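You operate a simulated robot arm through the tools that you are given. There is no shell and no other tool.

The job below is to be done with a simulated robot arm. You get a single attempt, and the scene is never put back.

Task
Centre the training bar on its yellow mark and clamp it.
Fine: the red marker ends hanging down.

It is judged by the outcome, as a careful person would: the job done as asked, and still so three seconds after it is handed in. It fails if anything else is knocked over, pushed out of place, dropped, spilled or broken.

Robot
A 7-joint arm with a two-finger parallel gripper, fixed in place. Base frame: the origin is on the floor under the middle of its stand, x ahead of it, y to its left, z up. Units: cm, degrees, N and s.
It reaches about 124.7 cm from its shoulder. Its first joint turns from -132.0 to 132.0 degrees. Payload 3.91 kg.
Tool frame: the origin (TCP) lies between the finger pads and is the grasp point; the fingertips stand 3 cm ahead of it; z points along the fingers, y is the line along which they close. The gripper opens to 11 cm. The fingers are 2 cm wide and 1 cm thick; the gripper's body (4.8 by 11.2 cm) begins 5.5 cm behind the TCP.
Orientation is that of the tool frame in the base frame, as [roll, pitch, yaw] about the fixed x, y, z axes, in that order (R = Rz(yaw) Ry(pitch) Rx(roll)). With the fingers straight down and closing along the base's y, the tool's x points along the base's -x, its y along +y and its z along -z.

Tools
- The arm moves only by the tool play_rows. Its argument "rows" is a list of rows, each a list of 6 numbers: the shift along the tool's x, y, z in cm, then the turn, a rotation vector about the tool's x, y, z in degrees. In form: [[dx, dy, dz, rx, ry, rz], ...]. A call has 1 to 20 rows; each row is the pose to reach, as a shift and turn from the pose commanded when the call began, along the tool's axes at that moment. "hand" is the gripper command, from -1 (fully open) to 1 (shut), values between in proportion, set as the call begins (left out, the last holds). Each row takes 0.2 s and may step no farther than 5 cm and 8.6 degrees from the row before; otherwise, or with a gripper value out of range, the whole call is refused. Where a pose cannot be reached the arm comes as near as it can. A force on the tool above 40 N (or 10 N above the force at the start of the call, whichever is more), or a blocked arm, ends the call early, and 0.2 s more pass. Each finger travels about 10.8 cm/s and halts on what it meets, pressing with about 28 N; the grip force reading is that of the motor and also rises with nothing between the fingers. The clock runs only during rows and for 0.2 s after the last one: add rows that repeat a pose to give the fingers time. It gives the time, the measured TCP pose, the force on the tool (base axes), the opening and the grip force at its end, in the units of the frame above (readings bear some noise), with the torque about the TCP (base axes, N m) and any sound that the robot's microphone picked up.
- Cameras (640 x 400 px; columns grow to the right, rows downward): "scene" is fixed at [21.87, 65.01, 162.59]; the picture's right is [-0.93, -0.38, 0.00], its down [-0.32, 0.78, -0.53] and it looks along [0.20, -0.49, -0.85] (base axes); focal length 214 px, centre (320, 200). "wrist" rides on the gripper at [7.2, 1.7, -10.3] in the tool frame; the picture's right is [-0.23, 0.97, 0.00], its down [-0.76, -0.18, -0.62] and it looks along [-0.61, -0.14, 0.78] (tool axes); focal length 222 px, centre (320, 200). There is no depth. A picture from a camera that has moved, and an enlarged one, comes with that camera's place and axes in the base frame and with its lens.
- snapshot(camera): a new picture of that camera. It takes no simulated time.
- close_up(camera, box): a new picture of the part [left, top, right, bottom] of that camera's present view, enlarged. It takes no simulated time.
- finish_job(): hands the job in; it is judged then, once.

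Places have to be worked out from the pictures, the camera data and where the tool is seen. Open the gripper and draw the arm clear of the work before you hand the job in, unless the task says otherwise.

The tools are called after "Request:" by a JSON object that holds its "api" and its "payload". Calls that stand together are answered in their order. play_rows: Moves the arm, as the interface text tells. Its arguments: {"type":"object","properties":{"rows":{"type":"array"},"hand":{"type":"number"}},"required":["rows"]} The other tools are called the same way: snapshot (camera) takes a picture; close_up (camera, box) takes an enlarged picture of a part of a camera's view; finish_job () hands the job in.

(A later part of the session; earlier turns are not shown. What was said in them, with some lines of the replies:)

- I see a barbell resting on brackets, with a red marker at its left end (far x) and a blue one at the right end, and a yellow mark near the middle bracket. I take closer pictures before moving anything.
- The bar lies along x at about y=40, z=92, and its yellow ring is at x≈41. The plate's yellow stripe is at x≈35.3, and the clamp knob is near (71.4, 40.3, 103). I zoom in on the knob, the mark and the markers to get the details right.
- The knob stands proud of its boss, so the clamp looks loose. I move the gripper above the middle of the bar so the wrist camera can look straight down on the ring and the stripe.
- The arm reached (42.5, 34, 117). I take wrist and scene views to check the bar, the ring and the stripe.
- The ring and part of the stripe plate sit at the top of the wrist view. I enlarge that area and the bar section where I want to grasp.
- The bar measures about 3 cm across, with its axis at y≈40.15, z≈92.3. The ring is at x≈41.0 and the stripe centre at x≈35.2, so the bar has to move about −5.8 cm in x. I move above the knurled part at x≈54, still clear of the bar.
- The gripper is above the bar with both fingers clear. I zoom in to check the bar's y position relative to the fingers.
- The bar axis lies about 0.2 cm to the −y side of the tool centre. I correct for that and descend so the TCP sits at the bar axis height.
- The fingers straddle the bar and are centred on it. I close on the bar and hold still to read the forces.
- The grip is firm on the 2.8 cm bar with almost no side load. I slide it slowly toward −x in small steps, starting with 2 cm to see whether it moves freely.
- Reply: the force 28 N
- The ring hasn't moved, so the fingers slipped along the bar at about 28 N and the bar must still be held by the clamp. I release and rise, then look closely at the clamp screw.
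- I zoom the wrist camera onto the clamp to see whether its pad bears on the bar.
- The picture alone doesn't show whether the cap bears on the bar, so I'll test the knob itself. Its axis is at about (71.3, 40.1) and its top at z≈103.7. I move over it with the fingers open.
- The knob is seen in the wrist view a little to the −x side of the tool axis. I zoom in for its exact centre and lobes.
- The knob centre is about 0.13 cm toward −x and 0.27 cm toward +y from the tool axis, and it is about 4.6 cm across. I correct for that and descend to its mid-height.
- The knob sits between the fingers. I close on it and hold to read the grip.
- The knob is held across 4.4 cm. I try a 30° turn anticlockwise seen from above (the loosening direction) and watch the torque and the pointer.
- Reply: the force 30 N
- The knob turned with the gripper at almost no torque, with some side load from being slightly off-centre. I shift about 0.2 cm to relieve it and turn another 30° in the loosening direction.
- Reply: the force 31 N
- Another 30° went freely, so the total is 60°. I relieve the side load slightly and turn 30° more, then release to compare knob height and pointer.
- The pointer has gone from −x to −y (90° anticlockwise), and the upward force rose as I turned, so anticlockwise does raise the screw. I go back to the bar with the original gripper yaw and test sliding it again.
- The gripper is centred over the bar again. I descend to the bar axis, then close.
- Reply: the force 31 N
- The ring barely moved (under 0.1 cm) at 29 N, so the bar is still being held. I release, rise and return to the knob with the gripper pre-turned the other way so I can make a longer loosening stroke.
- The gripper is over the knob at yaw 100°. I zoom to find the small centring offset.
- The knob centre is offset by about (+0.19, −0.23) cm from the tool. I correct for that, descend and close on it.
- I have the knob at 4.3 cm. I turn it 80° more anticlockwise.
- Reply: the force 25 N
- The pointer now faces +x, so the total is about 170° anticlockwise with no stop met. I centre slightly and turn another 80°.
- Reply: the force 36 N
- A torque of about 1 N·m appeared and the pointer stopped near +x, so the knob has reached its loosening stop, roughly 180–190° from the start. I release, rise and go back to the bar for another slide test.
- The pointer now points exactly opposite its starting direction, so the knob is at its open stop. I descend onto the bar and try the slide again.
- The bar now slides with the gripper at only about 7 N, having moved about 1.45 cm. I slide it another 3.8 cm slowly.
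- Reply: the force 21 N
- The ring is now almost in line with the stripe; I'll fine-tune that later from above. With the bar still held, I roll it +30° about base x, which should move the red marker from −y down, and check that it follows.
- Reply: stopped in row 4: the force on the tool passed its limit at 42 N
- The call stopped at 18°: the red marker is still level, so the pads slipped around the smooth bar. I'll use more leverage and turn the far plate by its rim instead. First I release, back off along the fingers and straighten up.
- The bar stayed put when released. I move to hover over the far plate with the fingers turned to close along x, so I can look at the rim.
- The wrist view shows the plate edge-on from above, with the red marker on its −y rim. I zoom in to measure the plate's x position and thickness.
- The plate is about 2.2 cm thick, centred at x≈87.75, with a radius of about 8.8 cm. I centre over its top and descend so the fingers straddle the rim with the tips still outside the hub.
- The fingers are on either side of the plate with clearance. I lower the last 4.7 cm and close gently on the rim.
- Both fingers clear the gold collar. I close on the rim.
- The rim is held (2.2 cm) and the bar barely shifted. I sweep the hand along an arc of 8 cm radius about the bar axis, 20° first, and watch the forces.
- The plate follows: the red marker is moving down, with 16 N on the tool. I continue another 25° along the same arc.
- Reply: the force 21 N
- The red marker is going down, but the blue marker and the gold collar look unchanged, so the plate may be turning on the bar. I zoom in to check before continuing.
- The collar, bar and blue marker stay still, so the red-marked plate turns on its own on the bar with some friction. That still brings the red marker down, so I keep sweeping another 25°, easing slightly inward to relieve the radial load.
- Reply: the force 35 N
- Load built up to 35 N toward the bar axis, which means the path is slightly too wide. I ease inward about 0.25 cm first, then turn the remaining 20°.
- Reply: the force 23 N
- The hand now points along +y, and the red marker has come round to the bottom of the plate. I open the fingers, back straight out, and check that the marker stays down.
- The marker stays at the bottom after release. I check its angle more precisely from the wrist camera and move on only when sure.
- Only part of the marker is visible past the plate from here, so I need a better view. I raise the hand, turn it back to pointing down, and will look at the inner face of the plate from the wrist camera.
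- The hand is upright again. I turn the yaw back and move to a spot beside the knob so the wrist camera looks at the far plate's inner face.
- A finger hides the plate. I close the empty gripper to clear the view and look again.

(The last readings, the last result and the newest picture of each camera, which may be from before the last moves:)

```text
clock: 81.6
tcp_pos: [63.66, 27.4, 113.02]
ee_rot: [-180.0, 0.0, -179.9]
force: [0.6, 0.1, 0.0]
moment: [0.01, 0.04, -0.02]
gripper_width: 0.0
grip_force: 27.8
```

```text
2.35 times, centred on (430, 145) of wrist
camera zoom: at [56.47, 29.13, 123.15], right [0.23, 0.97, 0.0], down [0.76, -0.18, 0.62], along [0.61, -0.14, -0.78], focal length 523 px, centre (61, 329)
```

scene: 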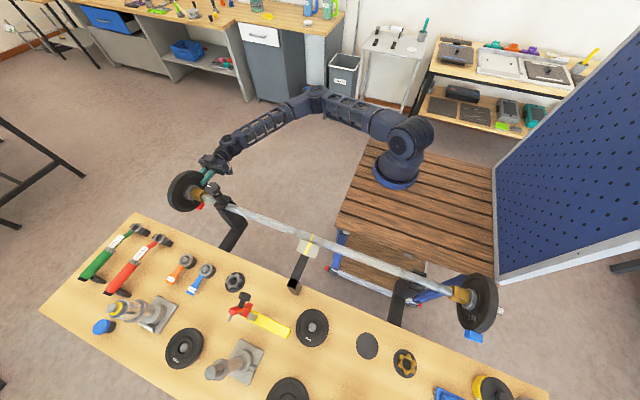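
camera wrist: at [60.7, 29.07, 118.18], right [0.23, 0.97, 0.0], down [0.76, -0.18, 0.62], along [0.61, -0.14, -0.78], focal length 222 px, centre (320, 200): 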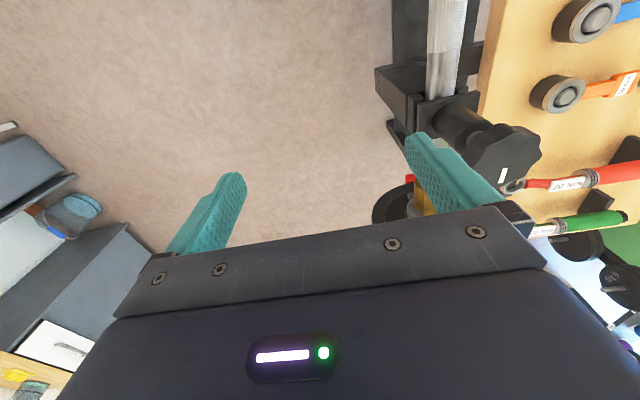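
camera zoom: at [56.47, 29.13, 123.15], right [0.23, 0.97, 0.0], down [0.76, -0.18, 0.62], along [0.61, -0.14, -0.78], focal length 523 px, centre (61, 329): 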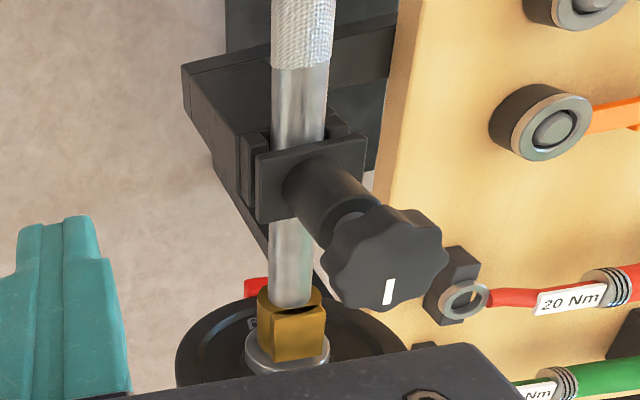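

The marker's near face looks slightly past straight-down in the scene view. I zoom tightly to measure its corners against the hub.

Request:
{"api": "close_up", "payload": {"camera": "scene", "box": [192, 192, 222, 214]}}

Request:
{"api": "close_up", "payload": {"camera": "scene", "box": [165, 165, 220, 215]}}

Request:
{"api": "close_up", "payload": {"camera": "wrist", "box": [400, 150, 480, 220]}}

```text
16.00 times, centred on (207, 203) of scene
camera zoom: at [21.87, 65.01, 162.59], right [-0.93, -0.38, 0.0], down [-0.32, 0.78, -0.53], along [0.2, -0.49, -0.85], focal length 3432 px, centre (2128, 152)
```

zoom: 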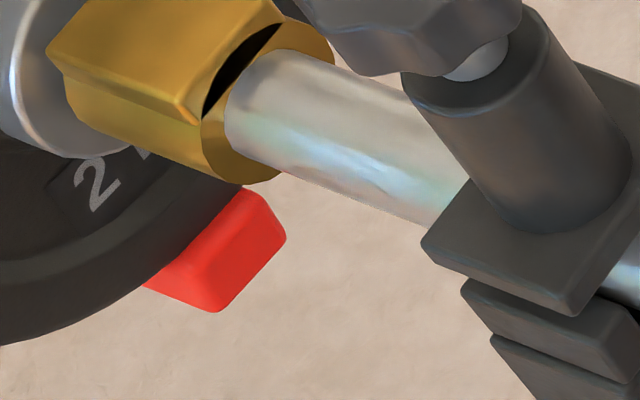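

```text
8.00 times, centred on (192, 190) of scene
camera zoom: at [21.87, 65.01, 162.59], right [-0.93, -0.38, 0.0], down [-0.32, 0.78, -0.53], along [0.2, -0.49, -0.85], focal length 1716 px, centre (1340, 280)
```

zoom: 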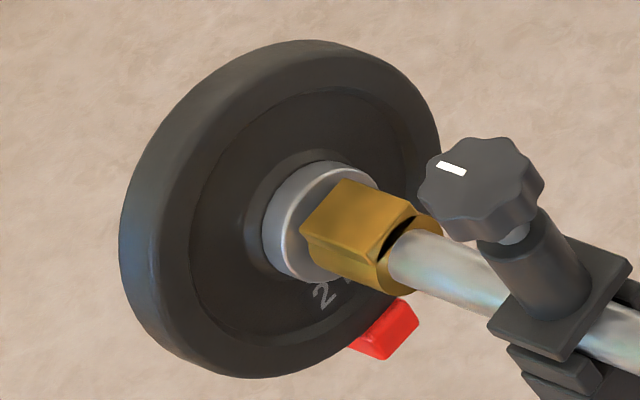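

```text
5.71 times, centred on (440, 185) of wrist
camera zoom: at [56.47, 29.13, 123.15], right [0.23, 0.97, 0.0], down [0.76, -0.18, 0.62], along [0.61, -0.14, -0.78], focal length 1269 px, centre (-366, 286)
```

zoom: 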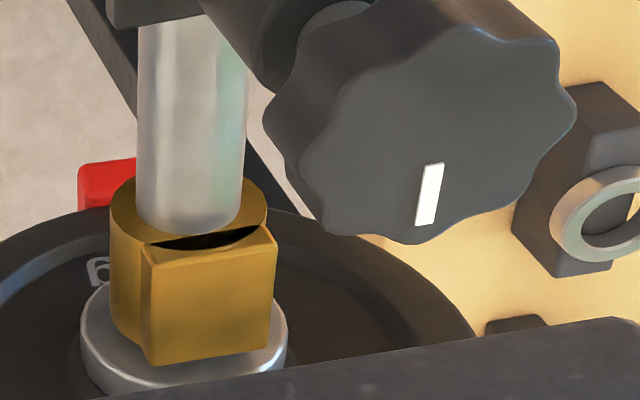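

From the −y side the marker's left edge sits at y≈39.3, and I need its other edge too. I move the camera to the +y side, above the knob, to see that edge.

Request:
{"api": "play_rows", "payload": {"rows": [[0, 1, -3, 0, 0, 0], [0, 4.5, -6, 0, 0, 0], [0, 8.5, -7.5, 0, 0, 0], [0, 12.5, -7.5, 0, 0, 0], [0, 16, -7.5, 0, 0, 0], [0, 18, -7.5, 0, 0, 0], [0, 18, -7.5, 0, 0, 0]], "hand": 1}}

Request:
{"api": "snapshot", "payload": {"camera": "wrist"}}

Request:
{"api": "close_up", "payload": {"camera": "wrist", "box": [220, 100, 320, 200]}}

```text
clock: 83.2
tcp_pos: [63.82, 45.42, 120.48]
ee_rot: [-179.9, 0.0, -179.9]
force: [-0.3, 0.0, -0.7]
moment: [0.01, -0.02, 0.02]
gripper_width: 0.0
grip_force: 28.6
```

```text
taken
camera wrist: at [56.62, 47.12, 130.65], right [0.23, 0.97, 0.0], down [0.76, -0.18, 0.62], along [0.61, -0.14, -0.78], focal length 222 px, centre (320, 200)
```

wrist: 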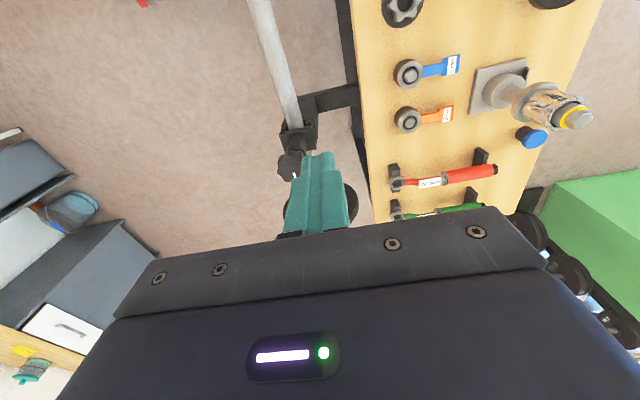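

```text
4.00 times, centred on (270, 150) of wrist
camera zoom: at [56.62, 47.12, 130.65], right [0.23, 0.97, 0.0], down [0.76, -0.18, 0.62], along [0.61, -0.14, -0.78], focal length 888 px, centre (520, 400)
```

zoom: 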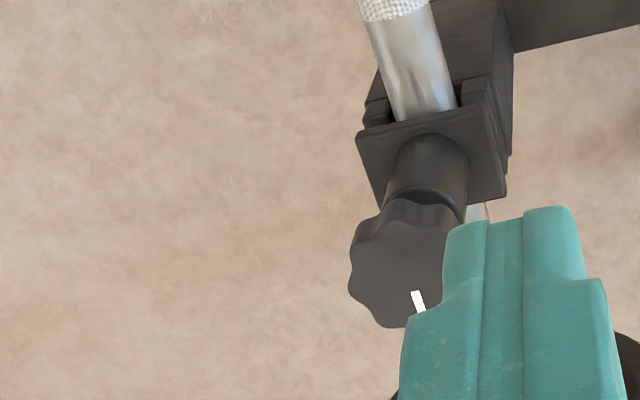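

The closed fingers hide the plate now. I open them to clear the middle of the picture.

Request:
{"api": "play_rows", "payload": {"rows": [[0, 0, 0, 0, 0, 0], [0, 0, 0, 0, 0, 0], [0, 0, 0, 0, 0, 0]], "hand": -1}}

Request:
{"api": "close_up", "payload": {"camera": "wrist", "box": [260, 130, 380, 230]}}

```text
clock: 84.0
tcp_pos: [63.79, 45.41, 120.45]
ee_rot: [180.0, 0.0, -179.9]
force: [0.3, 0.1, 0.0]
moment: [0.0, -0.03, 0.0]
gripper_width: 11.0
grip_force: 0.0
```

```text
4.00 times, centred on (320, 180) of wrist
camera zoom: at [56.63, 47.1, 130.64], right [0.23, 0.97, 0.0], down [0.76, -0.18, 0.62], along [0.61, -0.14, -0.78], focal length 888 px, centre (320, 280)
```

zoom: 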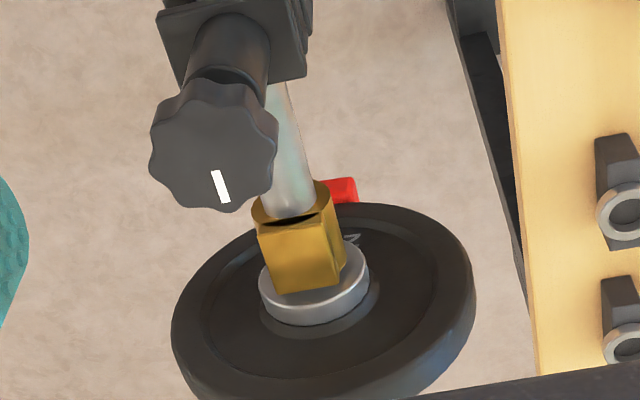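

Combining both edges, the marker's centre is about 1 cm toward +y of the axis, so it is roughly 6.5° past straight-down. I'll go back to the plate's rim to trim it, and first hover above the plate.

Request:
{"api": "play_rows", "payload": {"rows": [[-1.5, -0.3, 0, 0, 0, -5], [-3.5, -0.8, 0, 0, 0, -12], [-5.5, -1.3, 0, 0, 0, -19], [-7.5, -1.8, 0.5, 0, 0, -26], [-9.5, -2.3, 1, 0, 0, -33], [-11.5, -2.8, 1.5, 0, 0, -40], [-13.5, -3.3, 2, 0, 0, -47], [-15.5, -3.8, 2.5, 0, 0, -54], [-17.5, -4.2, 3, 0, 0, -61], [-19.5, -4.6, 3.5, 0, 0, -68], [-21.5, -5, 4, 0, 0, -75], [-23, -5.2, 4, 0, 0, -82], [-23.85, -5.3, 4, 0, 0, -90], [-23.85, -5.3, 4, 0, 0, -90]], "hand": -1}}

Request:
{"api": "close_up", "payload": {"camera": "wrist", "box": [260, 0, 400, 160]}}

```text
clock: 87.0
tcp_pos: [87.63, 40.23, 116.38]
ee_rot: [-180.0, 0.0, -89.9]
force: [-0.7, 0.4, 1.2]
moment: [0.03, -0.02, -0.01]
gripper_width: 10.99
grip_force: 0.1
```

```text
2.50 times, centred on (330, 80) of wrist
camera zoom: at [86.07, 32.9, 126.64], right [-0.97, 0.22, 0.0], down [0.17, 0.76, 0.62], along [0.14, 0.61, -0.78], focal length 555 px, centre (295, 500)
```

zoom: 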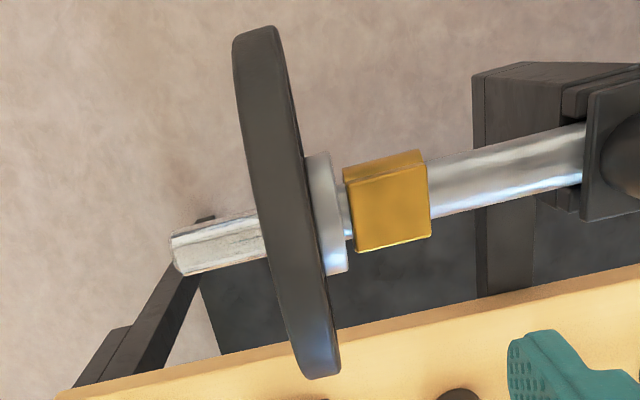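

The hand is over the plate again. I centre, descend to the rim and close.

Request:
{"api": "play_rows", "payload": {"rows": [[0.08, 0.1, 2.5, 0, 0, 0], [0.08, 0.1, 5, 0, 0, 0], [0.08, 0.1, 7.5, 0, 0, 0], [0.08, 0.1, 10, 0, 0, 0], [0.08, 0.1, 12, 0, 0, 0], [0.08, 0.1, 14, 0, 0, 0], [0.08, 0.1, 15.2, 0, 0, 0], [0.08, 0.1, 16.1, 0, 0, 0], [0.08, 0.1, 16.1, 0, 0, 0]], "hand": -1}}

Request:
{"api": "play_rows", "payload": {"rows": [[0, 0, 0, 0, 0, 0], [0, 0, 0, 0, 0, 0], [0, 0, 0, 0, 0, 0], [0, 0, 0, 0, 0, 0], [0, 0, 0, 0, 0, 0]], "hand": 1}}

Request:
{"api": "close_up", "payload": {"camera": "scene", "box": [170, 165, 225, 215]}}

```text
clock: 89.0
tcp_pos: [87.5, 40.27, 100.24]
ee_rot: [180.0, 0.0, -90.1]
force: [0.7, -0.1, 0.4]
moment: [0.02, 0.01, 0.0]
gripper_width: 10.98
grip_force: 0.0
```

```text
clock: 90.2
tcp_pos: [87.68, 40.08, 100.19]
ee_rot: [-179.9, 0.0, -89.9]
force: [4.8, 1.5, -0.3]
moment: [0.13, 0.25, -0.58]
gripper_width: 2.2
grip_force: 44.6
```

```text
8.00 times, centred on (198, 190) of scene
camera zoom: at [21.87, 65.01, 162.59], right [-0.93, -0.38, 0.0], down [-0.32, 0.78, -0.53], along [0.2, -0.49, -0.85], focal length 1716 px, centre (1300, 280)
```

zoom: 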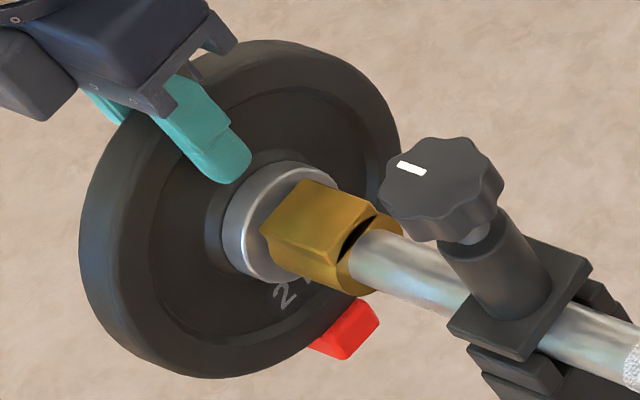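

The rim is held. I turn it back about 7° along the arc, toward −y at the bottom.

Request:
{"api": "play_rows", "payload": {"rows": [[-0.28, 0, 0, 0, 2, 0], [-0.56, 0, 0.02, 0, 4, 0], [-0.84, 0, 0.04, 0, 6, 0], [-0.98, 0, 0.06, 0, 7, 0], [-0.98, 0, 0.06, 0, 7, 0], [-0.98, 0, 0.06, 0, 7, 0]], "hand": 1}}

Request:
{"api": "close_up", "payload": {"camera": "scene", "box": [192, 192, 222, 214]}}

```text
clock: 91.6
tcp_pos: [87.71, 40.9, 100.19]
ee_rot: [-179.9, -7.1, -90.0]
force: [-7.6, -23.3, -11.1]
moment: [-1.23, -0.17, -0.74]
gripper_width: 2.23
grip_force: 44.7
```

```text
16.00 times, centred on (207, 203) of scene
camera zoom: at [21.87, 65.01, 162.59], right [-0.93, -0.38, 0.0], down [-0.32, 0.78, -0.53], along [0.2, -0.49, -0.85], focal length 3432 px, centre (2128, 152)
```

zoom: 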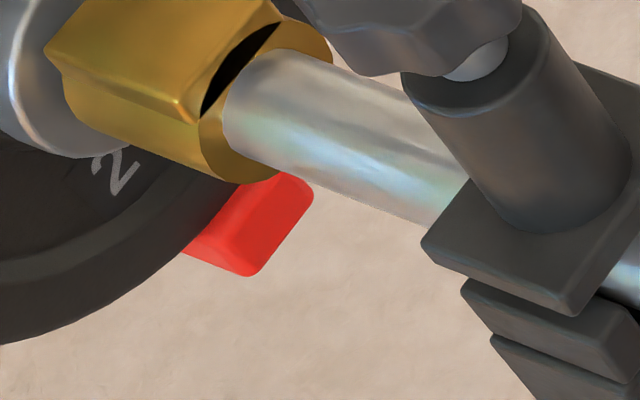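

The marker moved back about 7°, and its lower edge now looks level. I release the rim, rise straight up and check again.

Request:
{"api": "play_rows", "payload": {"rows": [[0, 0, 0, 0, 0, 0], [0, 0, 0, 0, 0, 0], [0, 0, 0, 0, 0, 0], [0, 0, 0, 0, 0, 0], [0, 0, -3, 0, 0, 0], [0, 0, -6, 0, 0, 0], [0, 0, -9.5, 0, 0, 0], [0, 0, -13, 0, -3.5, 0], [0, 0, -16, 0, -7, 0], [0, 0, -16, 0, -7, 0]], "hand": -1}}

Request:
{"api": "close_up", "payload": {"camera": "scene", "box": [192, 192, 222, 214]}}

Request:
{"api": "close_up", "payload": {"camera": "scene", "box": [285, 220, 335, 260]}}

```text
clock: 93.8
tcp_pos: [87.69, 42.91, 116.07]
ee_rot: [-180.0, 0.0, -89.9]
force: [-0.1, -0.7, -0.4]
moment: [0.01, 0.04, -0.04]
gripper_width: 10.99
grip_force: 0.0
```

```text
16.00 times, centred on (207, 203) of scene
camera zoom: at [21.87, 65.01, 162.59], right [-0.93, -0.38, 0.0], down [-0.32, 0.78, -0.53], along [0.2, -0.49, -0.85], focal length 3432 px, centre (2128, 152)
```

zoom: 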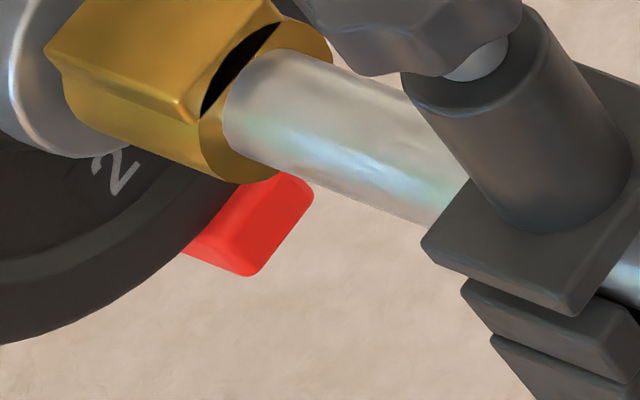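

```text
10.00 times, centred on (310, 240) of scene
camera zoom: at [21.87, 65.01, 162.59], right [-0.93, -0.38, 0.0], down [-0.32, 0.78, -0.53], along [0.2, -0.49, -0.85], focal length 2145 px, centre (420, -200)
```

zoom: 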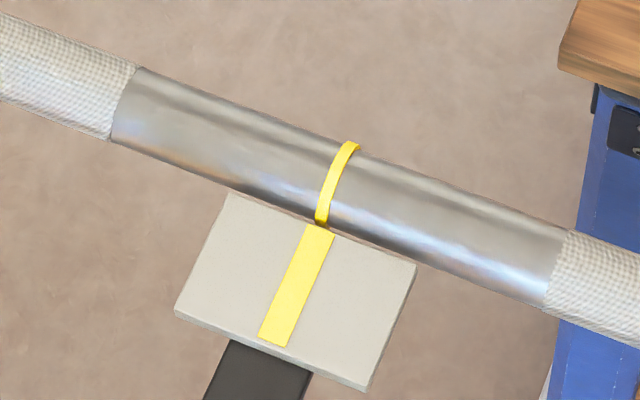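

The marker stays straight down, and the ring is still next to the stripe. I travel back along the bar at safe height to look straight down on the mark.

Request:
{"api": "play_rows", "payload": {"rows": [[0, 2, 0, 0, 0, 7], [0, 4.2, 0, 0, 0, 15], [0, 6.4, 0, 0, 0, 22.5], [0, 8.7, 0, 0, 0, 30], [0, 11, 0, 0, 0, 37.5], [0, 13.3, 0, 0, 0, 45], [0, 15.6, 0, 0, 0, 52.5], [0, 17.9, 0, 0, 0, 60], [0, 20.2, 0, 0, 0, 67.5], [0, 22.5, 0, 0, 0, 75], [0, 24.8, 0, 0, 0, 82.5], [0, 27, 0, 0, 0, 90]], "hand": -1}}

Request:
{"api": "play_rows", "payload": {"rows": [[2, 0.2, 0, 0, 0, 7], [4.2, 0.3, 0, 0, 0, 15], [6.4, 0.5, 0, 0, 0, 22.5], [8.7, 0.7, 0, 0, 0, 30], [11, 0.9, 0, 0, 0, 37.5], [13.3, 1.1, 0, 0, 0, 45], [15.6, 1.3, 0, 0, 0, 52.5], [17.9, 1.5, 0.5, 0, 0, 60], [20.2, 1.7, 1.2, 0, 0, 67.5], [22.5, 1.9, 2.2, 0, 0, 75], [24.8, 1.9, 3.2, 0, 0, 82.5], [26.5, 1.9, 4, 0, 0, 88], [27.2, 1.9, 4.4, 0, 0, 90], [27.2, 1.9, 4.4, 0, 0, 90]], "hand": -1}}

Request:
{"api": "snapshot", "payload": {"camera": "wrist"}}

```text
clock: 96.4
tcp_pos: [60.72, 43.01, 116.23]
ee_rot: [-180.0, -0.1, 180.0]
force: [0.1, -0.1, 0.3]
moment: [0.02, -0.02, 0.01]
gripper_width: 10.98
grip_force: 0.1
```

```text
clock: 99.4
tcp_pos: [33.27, 44.66, 111.74]
ee_rot: [-180.0, 0.0, 90.2]
force: [-0.4, -0.2, 0.0]
moment: [0.02, -0.02, 0.04]
gripper_width: 11.02
grip_force: 0.0
```

```text
taken
camera wrist: at [35.06, 51.89, 122.02], right [0.97, -0.23, 0.0], down [-0.18, -0.76, 0.62], along [-0.14, -0.61, -0.78], focal length 222 px, centre (320, 200)
```

wrist: 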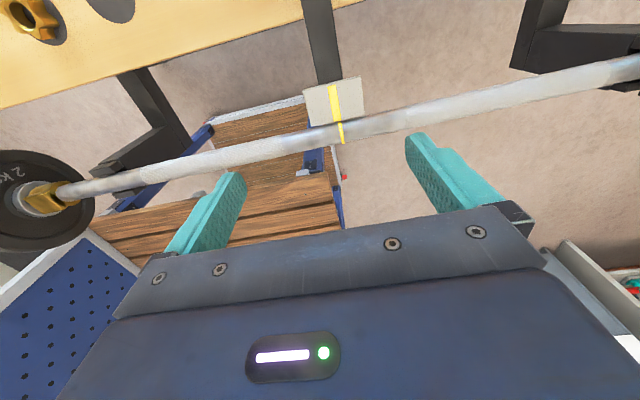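

The camera is now right above the mark, at camera x≈35.06. I enlarge the ring and stripe.

Request:
{"api": "close_up", "payload": {"camera": "wrist", "box": [295, 70, 380, 155]}}

```text
4.71 times, centred on (338, 112) of wrist
camera zoom: at [35.06, 51.89, 122.02], right [0.97, -0.23, 0.0], down [-0.18, -0.76, 0.62], along [-0.14, -0.61, -0.78], focal length 1045 px, centre (238, 612)
```

zoom: 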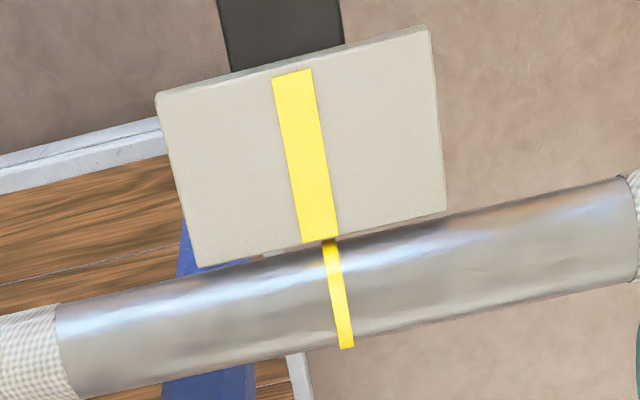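

Viewed straight down, the ring is about 0.23 cm on the +x side of the stripe's centre line. I return to the bar with the normal yaw to nudge it across.

Request:
{"api": "play_rows", "payload": {"rows": [[-0.4, 1.4, 0.3, 0, 0, -7.5], [-0.8, 2.8, 0.6, 0, 0, -15], [-1.2, 4.2, 1, 0, 0, -22.5], [-1.6, 5.6, 1.5, 0, 0, -30], [-2, 7, 2, 0, 0, -37.5], [-2.4, 8.4, 2.5, 0, 0, -45], [-2.8, 9.8, 3, 0, 0, -52.5], [-3.2, 11.2, 3.5, 0, 0, -60], [-3.6, 12.6, 4, 0, 0, -67.5], [-4, 14, 5, 0, 0, -75], [-4.4, 15.4, 6, 0, 0, -82.5], [-4.6, 16.7, 6.7, 0, 0, -90], [-4.6, 16.7, 8, 0, 0, -90], [-4.6, 16.7, 10, 0, 0, -90], [-4.6, 16.7, 12, 0, 0, -90], [-4.6, 16.7, 12, 0, 0, -90]], "hand": -1}}

Request:
{"api": "close_up", "payload": {"camera": "wrist", "box": [200, 0, 440, 240]}}

```text
clock: 102.8
tcp_pos: [50.09, 40.13, 99.83]
ee_rot: [-180.0, 0.0, -179.9]
force: [0.2, -0.8, -0.1]
moment: [0.01, 0.0, -0.02]
gripper_width: 11.01
grip_force: 0.1
```

```text
1.67 times, centred on (320, 120) of wrist
camera zoom: at [42.92, 41.87, 110.1], right [0.23, 0.97, 0.0], down [0.76, -0.18, 0.62], along [0.61, -0.14, -0.78], focal length 370 px, centre (320, 333)
```

zoom: 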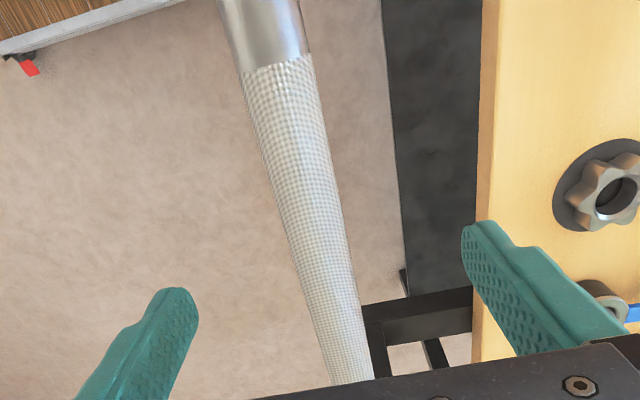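

The bar is about 0.15 cm to the −y side of the tool centre. I correct, descend and grip.

Request:
{"api": "play_rows", "payload": {"rows": [[0, -0.12, 2, 0, 0, 0], [0, -0.12, 4, 0, 0, 0], [0, -0.12, 6, 0, 0, 0], [0, -0.12, 7.5, 0, 0, 0], [0, -0.12, 7.5, 0, 0, 0]], "hand": -1}}

Request:
{"api": "play_rows", "payload": {"rows": [[0, 0, 0, 0, 0, 0], [0, 0, 0, 0, 0, 0], [0, 0, 0, 0, 0, 0], [0, 0, 0, 0, 0, 0], [0, 0, 0, 0, 0, 0]], "hand": 1}}

Request:
{"api": "play_rows", "payload": {"rows": [[0.1, 0, 0, 0, 0, 0], [0.2, 0, 0, 0, 0, 0], [0.27, 0, 0, 0, 0, 0], [0.27, 0, 0, 0, 0, 0], [0.27, 0, 0, 0, 0, 0]], "hand": 1}}

Request:
{"api": "close_up", "payload": {"camera": "scene", "box": [285, 220, 335, 260]}}

```text
clock: 104.0
tcp_pos: [50.05, 40.03, 92.17]
ee_rot: [180.0, 0.1, 180.0]
force: [-0.3, -0.3, -0.5]
moment: [0.04, 0.0, 0.01]
gripper_width: 10.97
grip_force: 0.0
```

```text
clock: 105.2
tcp_pos: [50.13, 40.08, 92.18]
ee_rot: [-179.9, 0.0, -180.0]
force: [-1.4, -21.8, -0.4]
moment: [0.04, 0.03, -0.15]
gripper_width: 2.78
grip_force: 44.9
```

```text
clock: 106.4
tcp_pos: [49.87, 39.9, 92.25]
ee_rot: [179.9, 0.0, -179.8]
force: [8.2, -24.5, -4.3]
moment: [0.25, -0.35, -0.26]
gripper_width: 2.74
grip_force: 45.3
```

```text
10.00 times, centred on (310, 240) of scene
camera zoom: at [21.87, 65.01, 162.59], right [-0.93, -0.38, 0.0], down [-0.32, 0.78, -0.53], along [0.2, -0.49, -0.85], focal length 2145 px, centre (420, -200)
```

zoom: 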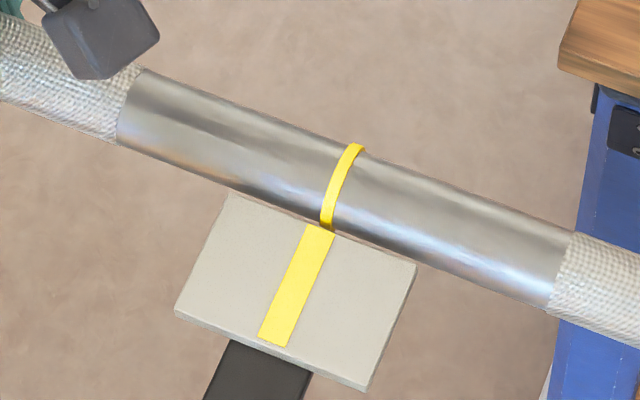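

The ring moved about 0.22 cm to line up with the stripe. I release, rise, and take another straight-down look at the mark with the yaw I need for tightening.

Request:
{"api": "play_rows", "payload": {"rows": [[0, 0, 0, 0, 0, 0], [0, 0, 0, 0, 0, 0], [0, 0, 0, 0, 0, 0], [0, 0, -3, 0, 0, 0], [0, 0, -7, 0, 0, 0], [0, 0, -11, 0, 0, -6], [0.5, 0, -14.5, 0, 0, -13], [1.5, -0.2, -17, 0, 0, -20], [3, -0.4, -19, 0, 0, -28], [4.5, -0.6, -19.5, 0, 0, -36], [6, -0.8, -19.5, 0, 0, -44], [7.5, -1, -19.5, 0, 0, -52], [9, -1.2, -19.5, 0, 0, -60], [10.5, -1.4, -19.5, 0, 0, -68], [12, -1.6, -19.5, 0, 0, -76], [12.8, -1.7, -19.5, 0, 0, -83], [13.1, -1.7, -19.5, 0, 0, -90], [13.1, -1.7, -19.5, 0, 0, -90]], "hand": -1}}

Request:
{"api": "snapshot", "payload": {"camera": "wrist"}}

```text
clock: 110.2
tcp_pos: [36.7, 38.47, 111.7]
ee_rot: [-179.9, 0.0, -89.8]
force: [0.6, 0.5, -0.5]
moment: [0.0, -0.03, -0.02]
gripper_width: 11.01
grip_force: 0.0
```

```text
taken
camera wrist: at [35.12, 31.08, 121.95], right [-0.97, 0.22, 0.0], down [0.17, 0.76, 0.62], along [0.14, 0.61, -0.78], focal length 222 px, centre (320, 200)
```

wrist: 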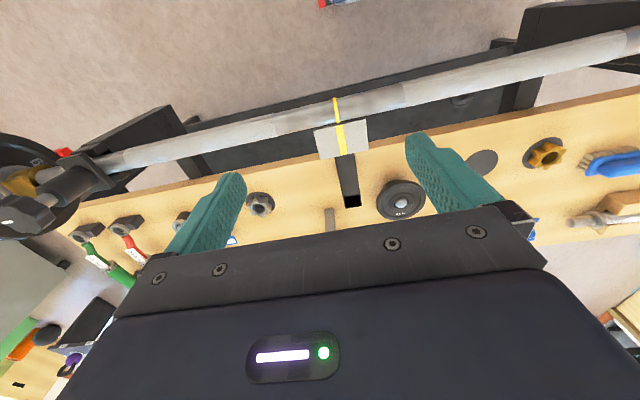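

I enlarge the ring and stripe from this straight-down view.

Request:
{"api": "close_up", "payload": {"camera": "wrist", "box": [300, 85, 380, 170]}}

Request:
{"api": "close_up", "payload": {"camera": "wrist", "box": [0, 120, 140, 240]}}

```text
4.71 times, centred on (340, 128) of wrist
camera zoom: at [35.12, 31.08, 121.95], right [-0.97, 0.22, 0.0], down [0.17, 0.76, 0.62], along [0.14, 0.61, -0.78], focal length 1045 px, centre (226, 541)
```

zoom: 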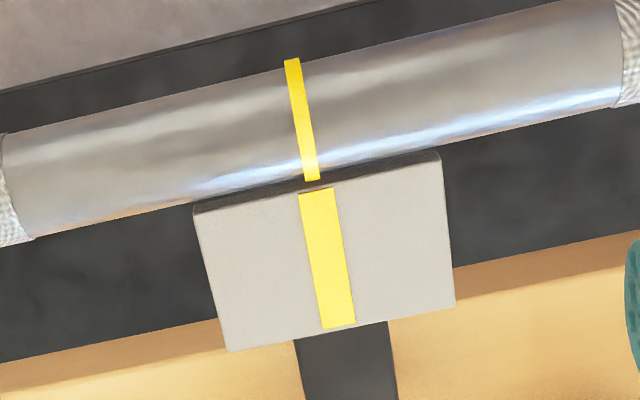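

```text
3.33 times, centred on (70, 180) of wrist
camera zoom: at [35.12, 31.08, 121.95], right [-0.97, 0.22, 0.0], down [0.17, 0.76, 0.62], along [0.14, 0.61, -0.78], focal length 740 px, centre (1153, 267)
```

zoom: 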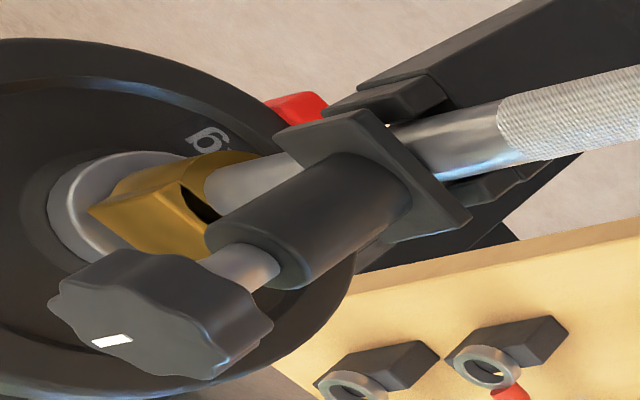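

The ring and stripe line up within about 0.06 cm. I move over the knob at this yaw to tighten it.

Request:
{"api": "play_rows", "payload": {"rows": [[-0.1, -2, 0, 0, 0, 0], [-0.3, -5.5, 0, 0, 0, 0], [-0.4, -9, 0, 0, 0, 0], [-0.6, -12.5, 0, 0, 0, 0], [-0.7, -16, 0, 0, 0, 0], [-0.9, -19.5, 0, 0, 0, 0], [-1, -23, 0, 0, 0, 0], [-1.2, -26.5, 0, 0, 0, 0], [-1.4, -30, 0, 0, 0, 0], [-1.5, -33, 0, 0, 0, 0], [-1.55, -34.4, 0, 0, 0, 0], [-1.55, -34.4, 0, 0, 0, 0]], "hand": -1}}

Request:
{"api": "close_up", "payload": {"camera": "wrist", "box": [270, 80, 370, 180]}}

```text
clock: 112.8
tcp_pos: [71.3, 39.97, 111.87]
ee_rot: [-180.0, 0.0, -89.9]
force: [-0.2, -0.1, 0.8]
moment: [-0.01, 0.0, 0.01]
gripper_width: 11.01
grip_force: 0.2
```

```text
4.00 times, centred on (320, 130) of wrist
camera zoom: at [69.68, 32.66, 122.11], right [-0.97, 0.23, 0.0], down [0.18, 0.76, 0.62], along [0.14, 0.61, -0.78], focal length 888 px, centre (320, 480)
```

zoom: 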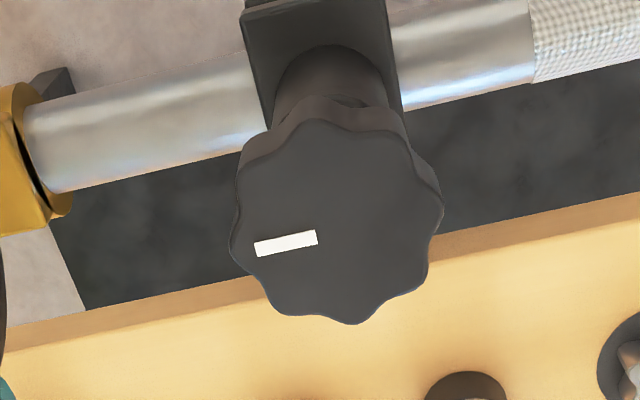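

The knob centre is about (−0.27, +0.17) cm from the tool axis. I correct, descend and close on it.

Request:
{"api": "play_rows", "payload": {"rows": [[-0.17, 0.27, 1.5, 0, 0, 0], [-0.17, 0.27, 3.2, 0, 0, 0], [-0.17, 0.27, 5, 0, 0, 0], [-0.17, 0.27, 6.8, 0, 0, 0], [-0.17, 0.27, 8.2, 0, 0, 0], [-0.17, 0.27, 9, 0, 0, 0], [-0.17, 0.27, 9, 0, 0, 0]], "hand": -1}}

Request:
{"api": "play_rows", "payload": {"rows": [[0, 0, 0, 0, 0, 0], [0, 0, 0, 0, 0, 0], [0, 0, 0, 0, 0, 0], [0, 0, 0, 0, 0, 0]], "hand": 1}}

```text
clock: 114.4
tcp_pos: [70.85, 40.21, 102.77]
ee_rot: [179.9, 0.0, -90.0]
force: [0.5, 0.2, 0.2]
moment: [0.0, 0.0, -0.03]
gripper_width: 11.0
grip_force: 0.0
```

```text
clock: 115.4
tcp_pos: [70.96, 40.13, 102.74]
ee_rot: [-179.9, -0.1, -89.9]
force: [23.7, 3.2, -0.2]
moment: [0.63, -0.04, 0.02]
gripper_width: 4.36
grip_force: 44.6
```

There is 24 N of side load along x, so I relieve that by 0.12 cm and then turn the knob clockwise seen from above (tightening), 80° to start.

Request:
{"api": "play_rows", "payload": {"rows": [[0, -0.12, 0, 0, 0, 0], [0, -0.12, 0, 0, 0, 4], [0, -0.12, 0, 0, 0, 10], [0, -0.12, 0, 0, 0, 17], [0, -0.12, 0, 0, 0, 24], [0, -0.12, 0, 0, 0, 31], [0, -0.12, 0, 0, 0, 38], [0, -0.12, 0, 0, 0, 45], [0, -0.12, 0, 0, 0, 52], [0, -0.12, 0, 0, 0, 59], [0, -0.12, 0, 0, 0, 66], [0, -0.12, 0, 0, 0, 73], [0, -0.12, 0, 0, 0, 80], [0, -0.12, 0, 0, 0, 80]], "hand": 1}}

Request:
{"api": "snapshot", "payload": {"camera": "wrist"}}

```text
clock: 118.4
tcp_pos: [71.13, 40.16, 102.74]
ee_rot: [180.0, 0.0, -170.1]
force: [27.1, -9.2, 9.2]
moment: [-0.1, 0.26, 0.05]
gripper_width: 4.38
grip_force: 45.5
```

```text
taken
camera wrist: at [63.77, 40.43, 112.96], right [0.06, 1.0, 0.0], down [0.78, -0.04, 0.62], along [0.62, -0.03, -0.78], focal length 222 px, centre (320, 200)
```

wrist: 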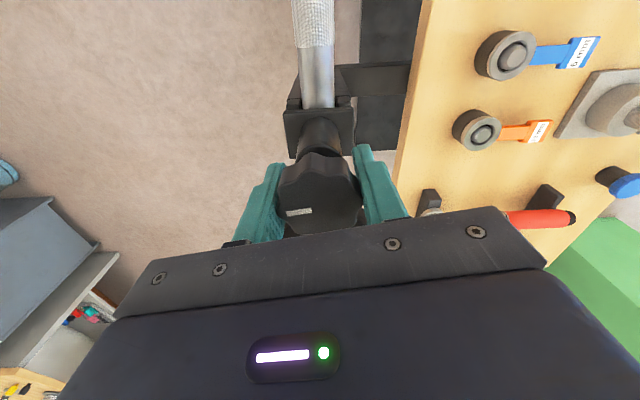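

The knob followed, with the pointer now toward −y. I relieve the side load and turn another 80° clockwise.

Request:
{"api": "play_rows", "payload": {"rows": [[-0.11, -0.05, 0, 0, 0, 0], [-0.11, -0.05, 0, 0, 0, 5], [-0.11, -0.05, 0, 0, 0, 11], [-0.11, -0.05, 0, 0, 0, 18], [-0.11, -0.05, 0, 0, 0, 25], [-0.11, -0.05, 0, 0, 0, 32], [-0.11, -0.05, 0, 0, 0, 39], [-0.11, -0.05, 0, 0, 0, 46], [-0.11, -0.05, 0, 0, 0, 53], [-0.11, -0.05, 0, 0, 0, 60], [-0.11, -0.05, 0, 0, 0, 67], [-0.11, -0.05, 0, 0, 0, 74], [-0.11, -0.05, 0, 0, 0, 80], [-0.11, -0.05, 0, 0, 0, 80]], "hand": 1}}

Request:
{"api": "snapshot", "payload": {"camera": "wrist"}}

```text
clock: 121.4
tcp_pos: [70.95, 40.13, 102.69]
ee_rot: [-179.9, 0.0, 110.1]
force: [-36.7, -1.7, -18.5]
moment: [1.0, -0.29, -0.07]
gripper_width: 4.3
grip_force: 45.2
```

```text
taken
camera wrist: at [70.09, 47.58, 112.95], right [0.99, 0.12, 0.0], down [0.1, -0.78, 0.62], along [0.08, -0.62, -0.78], focal length 222 px, centre (320, 200)
```

wrist: 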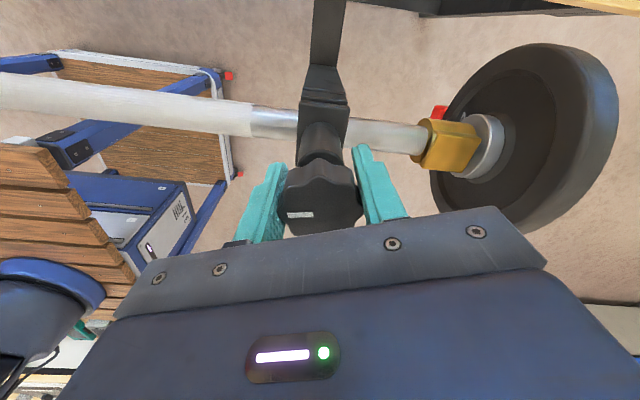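

The pointer is nearly back at its starting direction. I relieve the side and axial load, then turn 30° more and watch the torque.

Request:
{"api": "play_rows", "payload": {"rows": [[0.03, -0.08, 0.05, 0, 0, 0], [0.05, -0.15, 0.08, 0, 0, 0], [0.05, -0.15, 0.08, 0, 0, 5], [0.05, -0.15, 0.08, 0, 0, 10], [0.05, -0.15, 0.08, 0, 0, 15], [0.05, -0.15, 0.08, 0, 0, 20], [0.05, -0.15, 0.08, 0, 0, 25], [0.05, -0.15, 0.08, 0, 0, 30], [0.05, -0.15, 0.08, 0, 0, 30]], "hand": 1}}

Request:
{"api": "snapshot", "payload": {"camera": "wrist"}}

Request:
{"api": "close_up", "payload": {"camera": "scene", "box": [285, 220, 335, 260]}}

```text
clock: 123.4
tcp_pos: [70.98, 39.99, 102.71]
ee_rot: [180.0, 0.0, 80.0]
force: [-0.9, 0.0, 4.0]
moment: [-0.34, 0.04, 0.19]
gripper_width: 4.31
grip_force: 44.8
```

```text
taken
camera wrist: at [73.98, 46.91, 113.01], right [0.92, -0.39, 0.0], down [-0.31, -0.72, 0.62], along [-0.24, -0.57, -0.78], focal length 222 px, centre (320, 200)
```

wrist: 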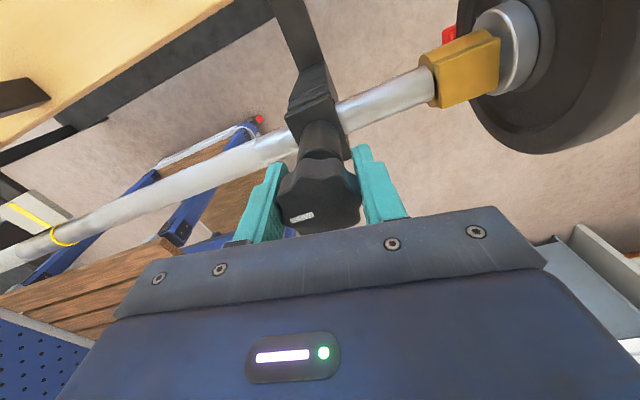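

```text
10.00 times, centred on (310, 240) of scene
camera zoom: at [21.87, 65.01, 162.59], right [-0.93, -0.38, 0.0], down [-0.32, 0.78, -0.53], along [0.2, -0.49, -0.85], focal length 2145 px, centre (420, -200)
```

zoom: 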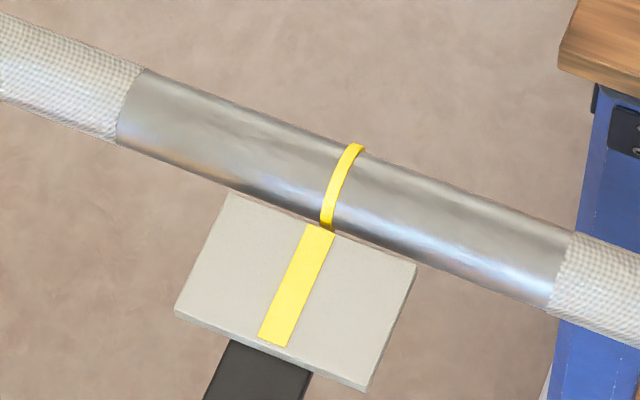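

The torque has started to build (0.19 N·m) and the ring is still aligned. I keep turning another 30° clockwise to see whether it tightens to a firm stop.

Request:
{"api": "play_rows", "payload": {"rows": [[0, 0, 0, 0, 0, 4], [0, 0, 0, 0, 0, 8], [0, 0, 0, 0, 0, 12], [0, 0, 0, 0, 0, 16], [0, 0, 0, 0, 0, 20], [0, 0, 0, 0, 0, 25], [0, 0, 0, 0, 0, 30], [0, 0, 0, 0, 0, 30]], "hand": 1}}

Request:
{"api": "snapshot", "payload": {"camera": "wrist"}}

```text
clock: 125.2
tcp_pos: [71.05, 40.11, 102.69]
ee_rot: [-180.0, 0.0, 50.0]
force: [14.9, -5.8, -0.3]
moment: [0.41, -0.11, 0.74]
gripper_width: 4.36
grip_force: 45.7
```

```text
taken
camera wrist: at [77.06, 44.52, 112.9], right [0.6, -0.8, 0.0], down [-0.63, -0.47, 0.62], along [-0.5, -0.37, -0.78], focal length 222 px, centre (320, 200)
```

wrist: 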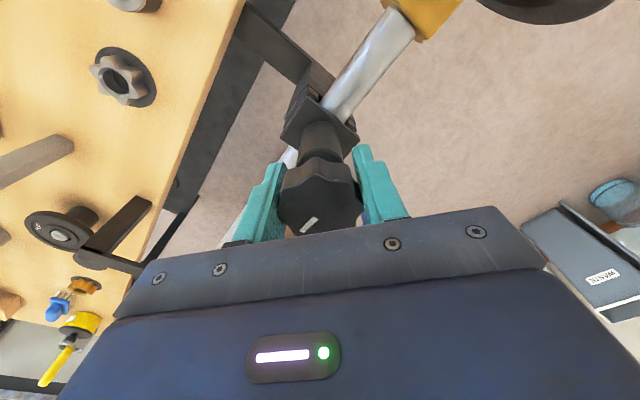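

Torque rose to 0.74 N·m and the fingers began slipping round the knob, so it is tight. I release, rise and check the pointer and the alignment.

Request:
{"api": "play_rows", "payload": {"rows": [[0, 0, 0, 0, 0, 0], [0, 0, 0, 0, 0, 0], [0, 0, 0, 0, 0, 0], [0, 0, -2.5, 0, 0, 0], [0, 0, -5, 0, 0, 0], [0, 0, -8, 0, 0, 0], [0, 0, -11, 0, 0, -6], [0, 0, -13, 0, 0, -13], [0, 0, -13, 0, 0, -20], [0, 0, -13, 0, 0, -28], [0, 0, -13, 0, 0, -36], [0, 0, -13, 0, 0, -40], [0, 0, -13, 0, 0, -40]], "hand": -1}}

Request:
{"api": "close_up", "payload": {"camera": "wrist", "box": [270, 80, 370, 180]}}

Request:
{"api": "close_up", "payload": {"camera": "scene", "box": [200, 175, 250, 215]}}

Request:
{"api": "snapshot", "payload": {"camera": "scene"}}

```text
clock: 128.0
tcp_pos: [70.95, 40.13, 115.55]
ee_rot: [-180.0, 0.0, 90.1]
force: [0.4, -0.2, -0.7]
moment: [0.0, 0.04, -0.03]
gripper_width: 11.0
grip_force: 0.1
```

```text
4.00 times, centred on (320, 130) of wrist
camera zoom: at [72.63, 47.34, 125.89], right [0.97, -0.22, 0.0], down [-0.18, -0.76, 0.62], along [-0.14, -0.61, -0.78], focal length 888 px, centre (320, 480)
```

zoom: 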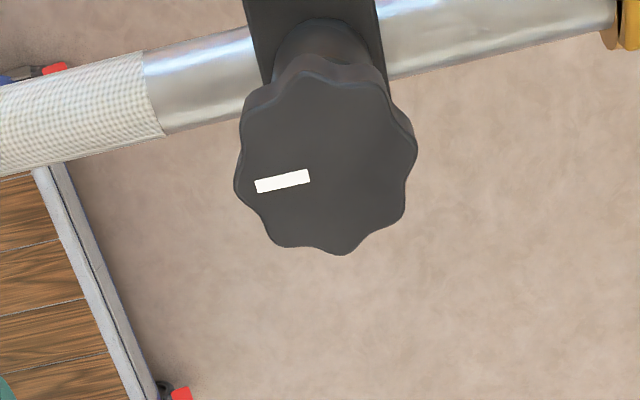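

```text
10.00 times, centred on (225, 195) of scene
camera zoom: at [21.87, 65.01, 162.59], right [-0.93, -0.38, 0.0], down [-0.32, 0.78, -0.53], along [0.2, -0.49, -0.85], focal length 2145 px, centre (1270, 250)
```

zoom: 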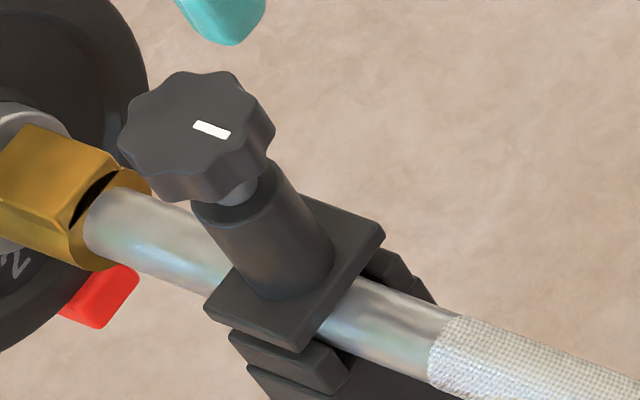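

```text
taken
```

scene: 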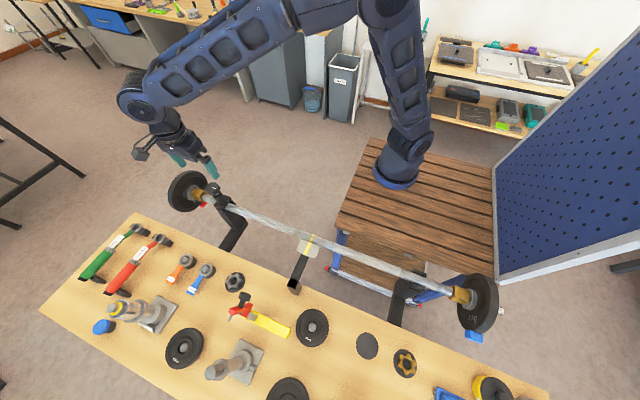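

The knob pointer is exactly back at its original tight position. I draw the arm up and clear, then do a final check of alignment, marker and surroundings.

Request:
{"api": "play_rows", "payload": {"rows": [[0, 0, -3, 0, 0, 0], [-1, -0.5, -6, 0, 0, 0], [-3, -1, -9, 0, 0, 0], [-5, -2, -12, 0, 0, 0], [-7.5, -3, -15, 0, 0, 0], [-10, -4, -18, 0, 0, 0], [-12.5, -5, -20.5, 0, 0, 0], [-15, -6, -22.5, 0, 0, 0], [-17, -6, -23, 0, 0, 0], [-17, -6, -23, 0, 0, 0]], "hand": -1}}

Request:
{"api": "snapshot", "payload": {"camera": "wrist"}}

Request:
{"api": "close_up", "payload": {"camera": "scene", "box": [285, 220, 335, 260]}}

Request:
{"api": "close_up", "payload": {"camera": "scene", "box": [150, 155, 250, 230]}}

Request:
{"api": "close_up", "payload": {"camera": "scene", "box": [380, 250, 520, 350]}}

```text
clock: 130.2
tcp_pos: [64.93, 23.14, 138.68]
ee_rot: [180.0, 0.1, 90.1]
force: [-0.2, 0.8, -0.3]
moment: [-0.01, -0.02, 0.01]
gripper_width: 11.0
grip_force: 0.0
```

```text
taken
camera wrist: at [66.69, 30.36, 148.91], right [0.97, -0.23, 0.0], down [-0.18, -0.76, 0.62], along [-0.14, -0.61, -0.78], focal length 222 px, centre (320, 200)
```

wrist: 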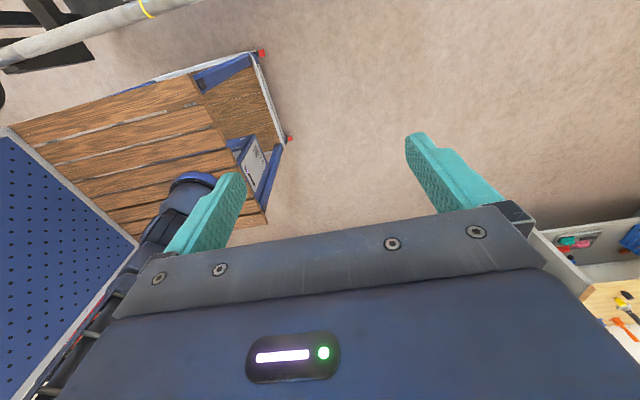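

```text
10.00 times, centred on (310, 240) of scene
camera zoom: at [21.87, 65.01, 162.59], right [-0.93, -0.38, 0.0], down [-0.32, 0.78, -0.53], along [0.2, -0.49, -0.85], focal length 2145 px, centre (420, -200)
```

zoom: 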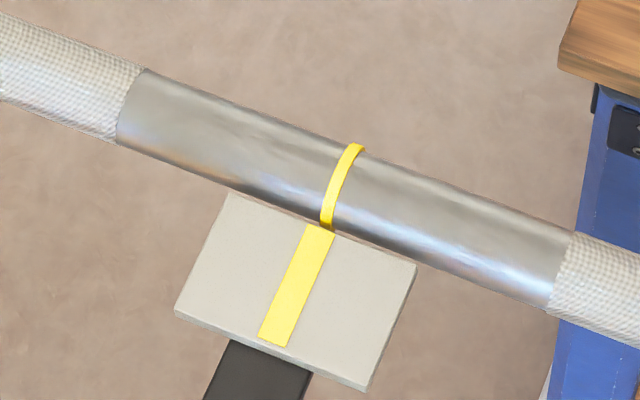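

```text
5.33 times, centred on (200, 192) of scene
camera zoom: at [21.87, 65.01, 162.59], right [-0.93, -0.38, 0.0], down [-0.32, 0.78, -0.53], along [0.2, -0.49, -0.85], focal length 1144 px, centre (960, 240)
```

zoom: 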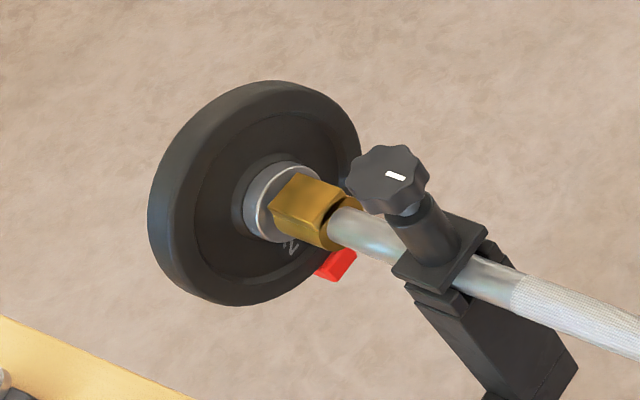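

```text
4.00 times, centred on (450, 300) of scene
camera zoom: at [21.87, 65.01, 162.59], right [-0.93, -0.38, 0.0], down [-0.32, 0.78, -0.53], along [0.2, -0.49, -0.85], focal length 858 px, centre (-200, -200)
```

zoom: 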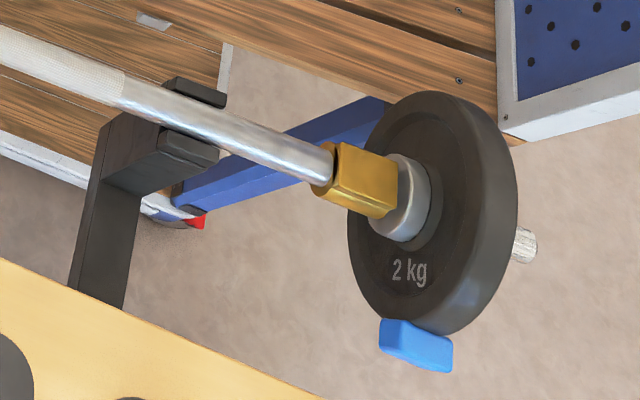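

The ring is level with the stripe and the red marker hangs straight down. The clamp knob is back at its tight stop, nothing else has moved, and the arm is clear with the gripper open. I hand the job in.

Request:
{"api": "finish_job", "payload": {}}

```text
The job is handed in.
```

The training bar is centred on its yellow mark and clamped, with the red marker hanging straight down. I handed it in with the gripper open and the arm clear.

- **Centring:** The bar was already clamped at the start, so I first turned the knob 180° to loosen it. I then slid the bar about 6 cm towards the robot. A straight-down look before clamping put its yellow ring within about 0.06 cm of the stripe's centre, and it had not moved after clamping.
- **Red marker:** I turned it down by the rim of its plate, because the gripper slipped when I tried to turn the bar. Only that plate turned; the bar and the blue marker stayed where they were. The marker stayed put after release, and I estimate it is within a few degrees of vertical.
- **Clamp:** I tightened the knob until the fingers slipped on it. Its pointer is back at the original tight position, where a pull of about 28 N had not moved the bar at the start. I did not pull on the bar again after tightening.

In the final pictures nothing else was moved, dropped or knocked over.
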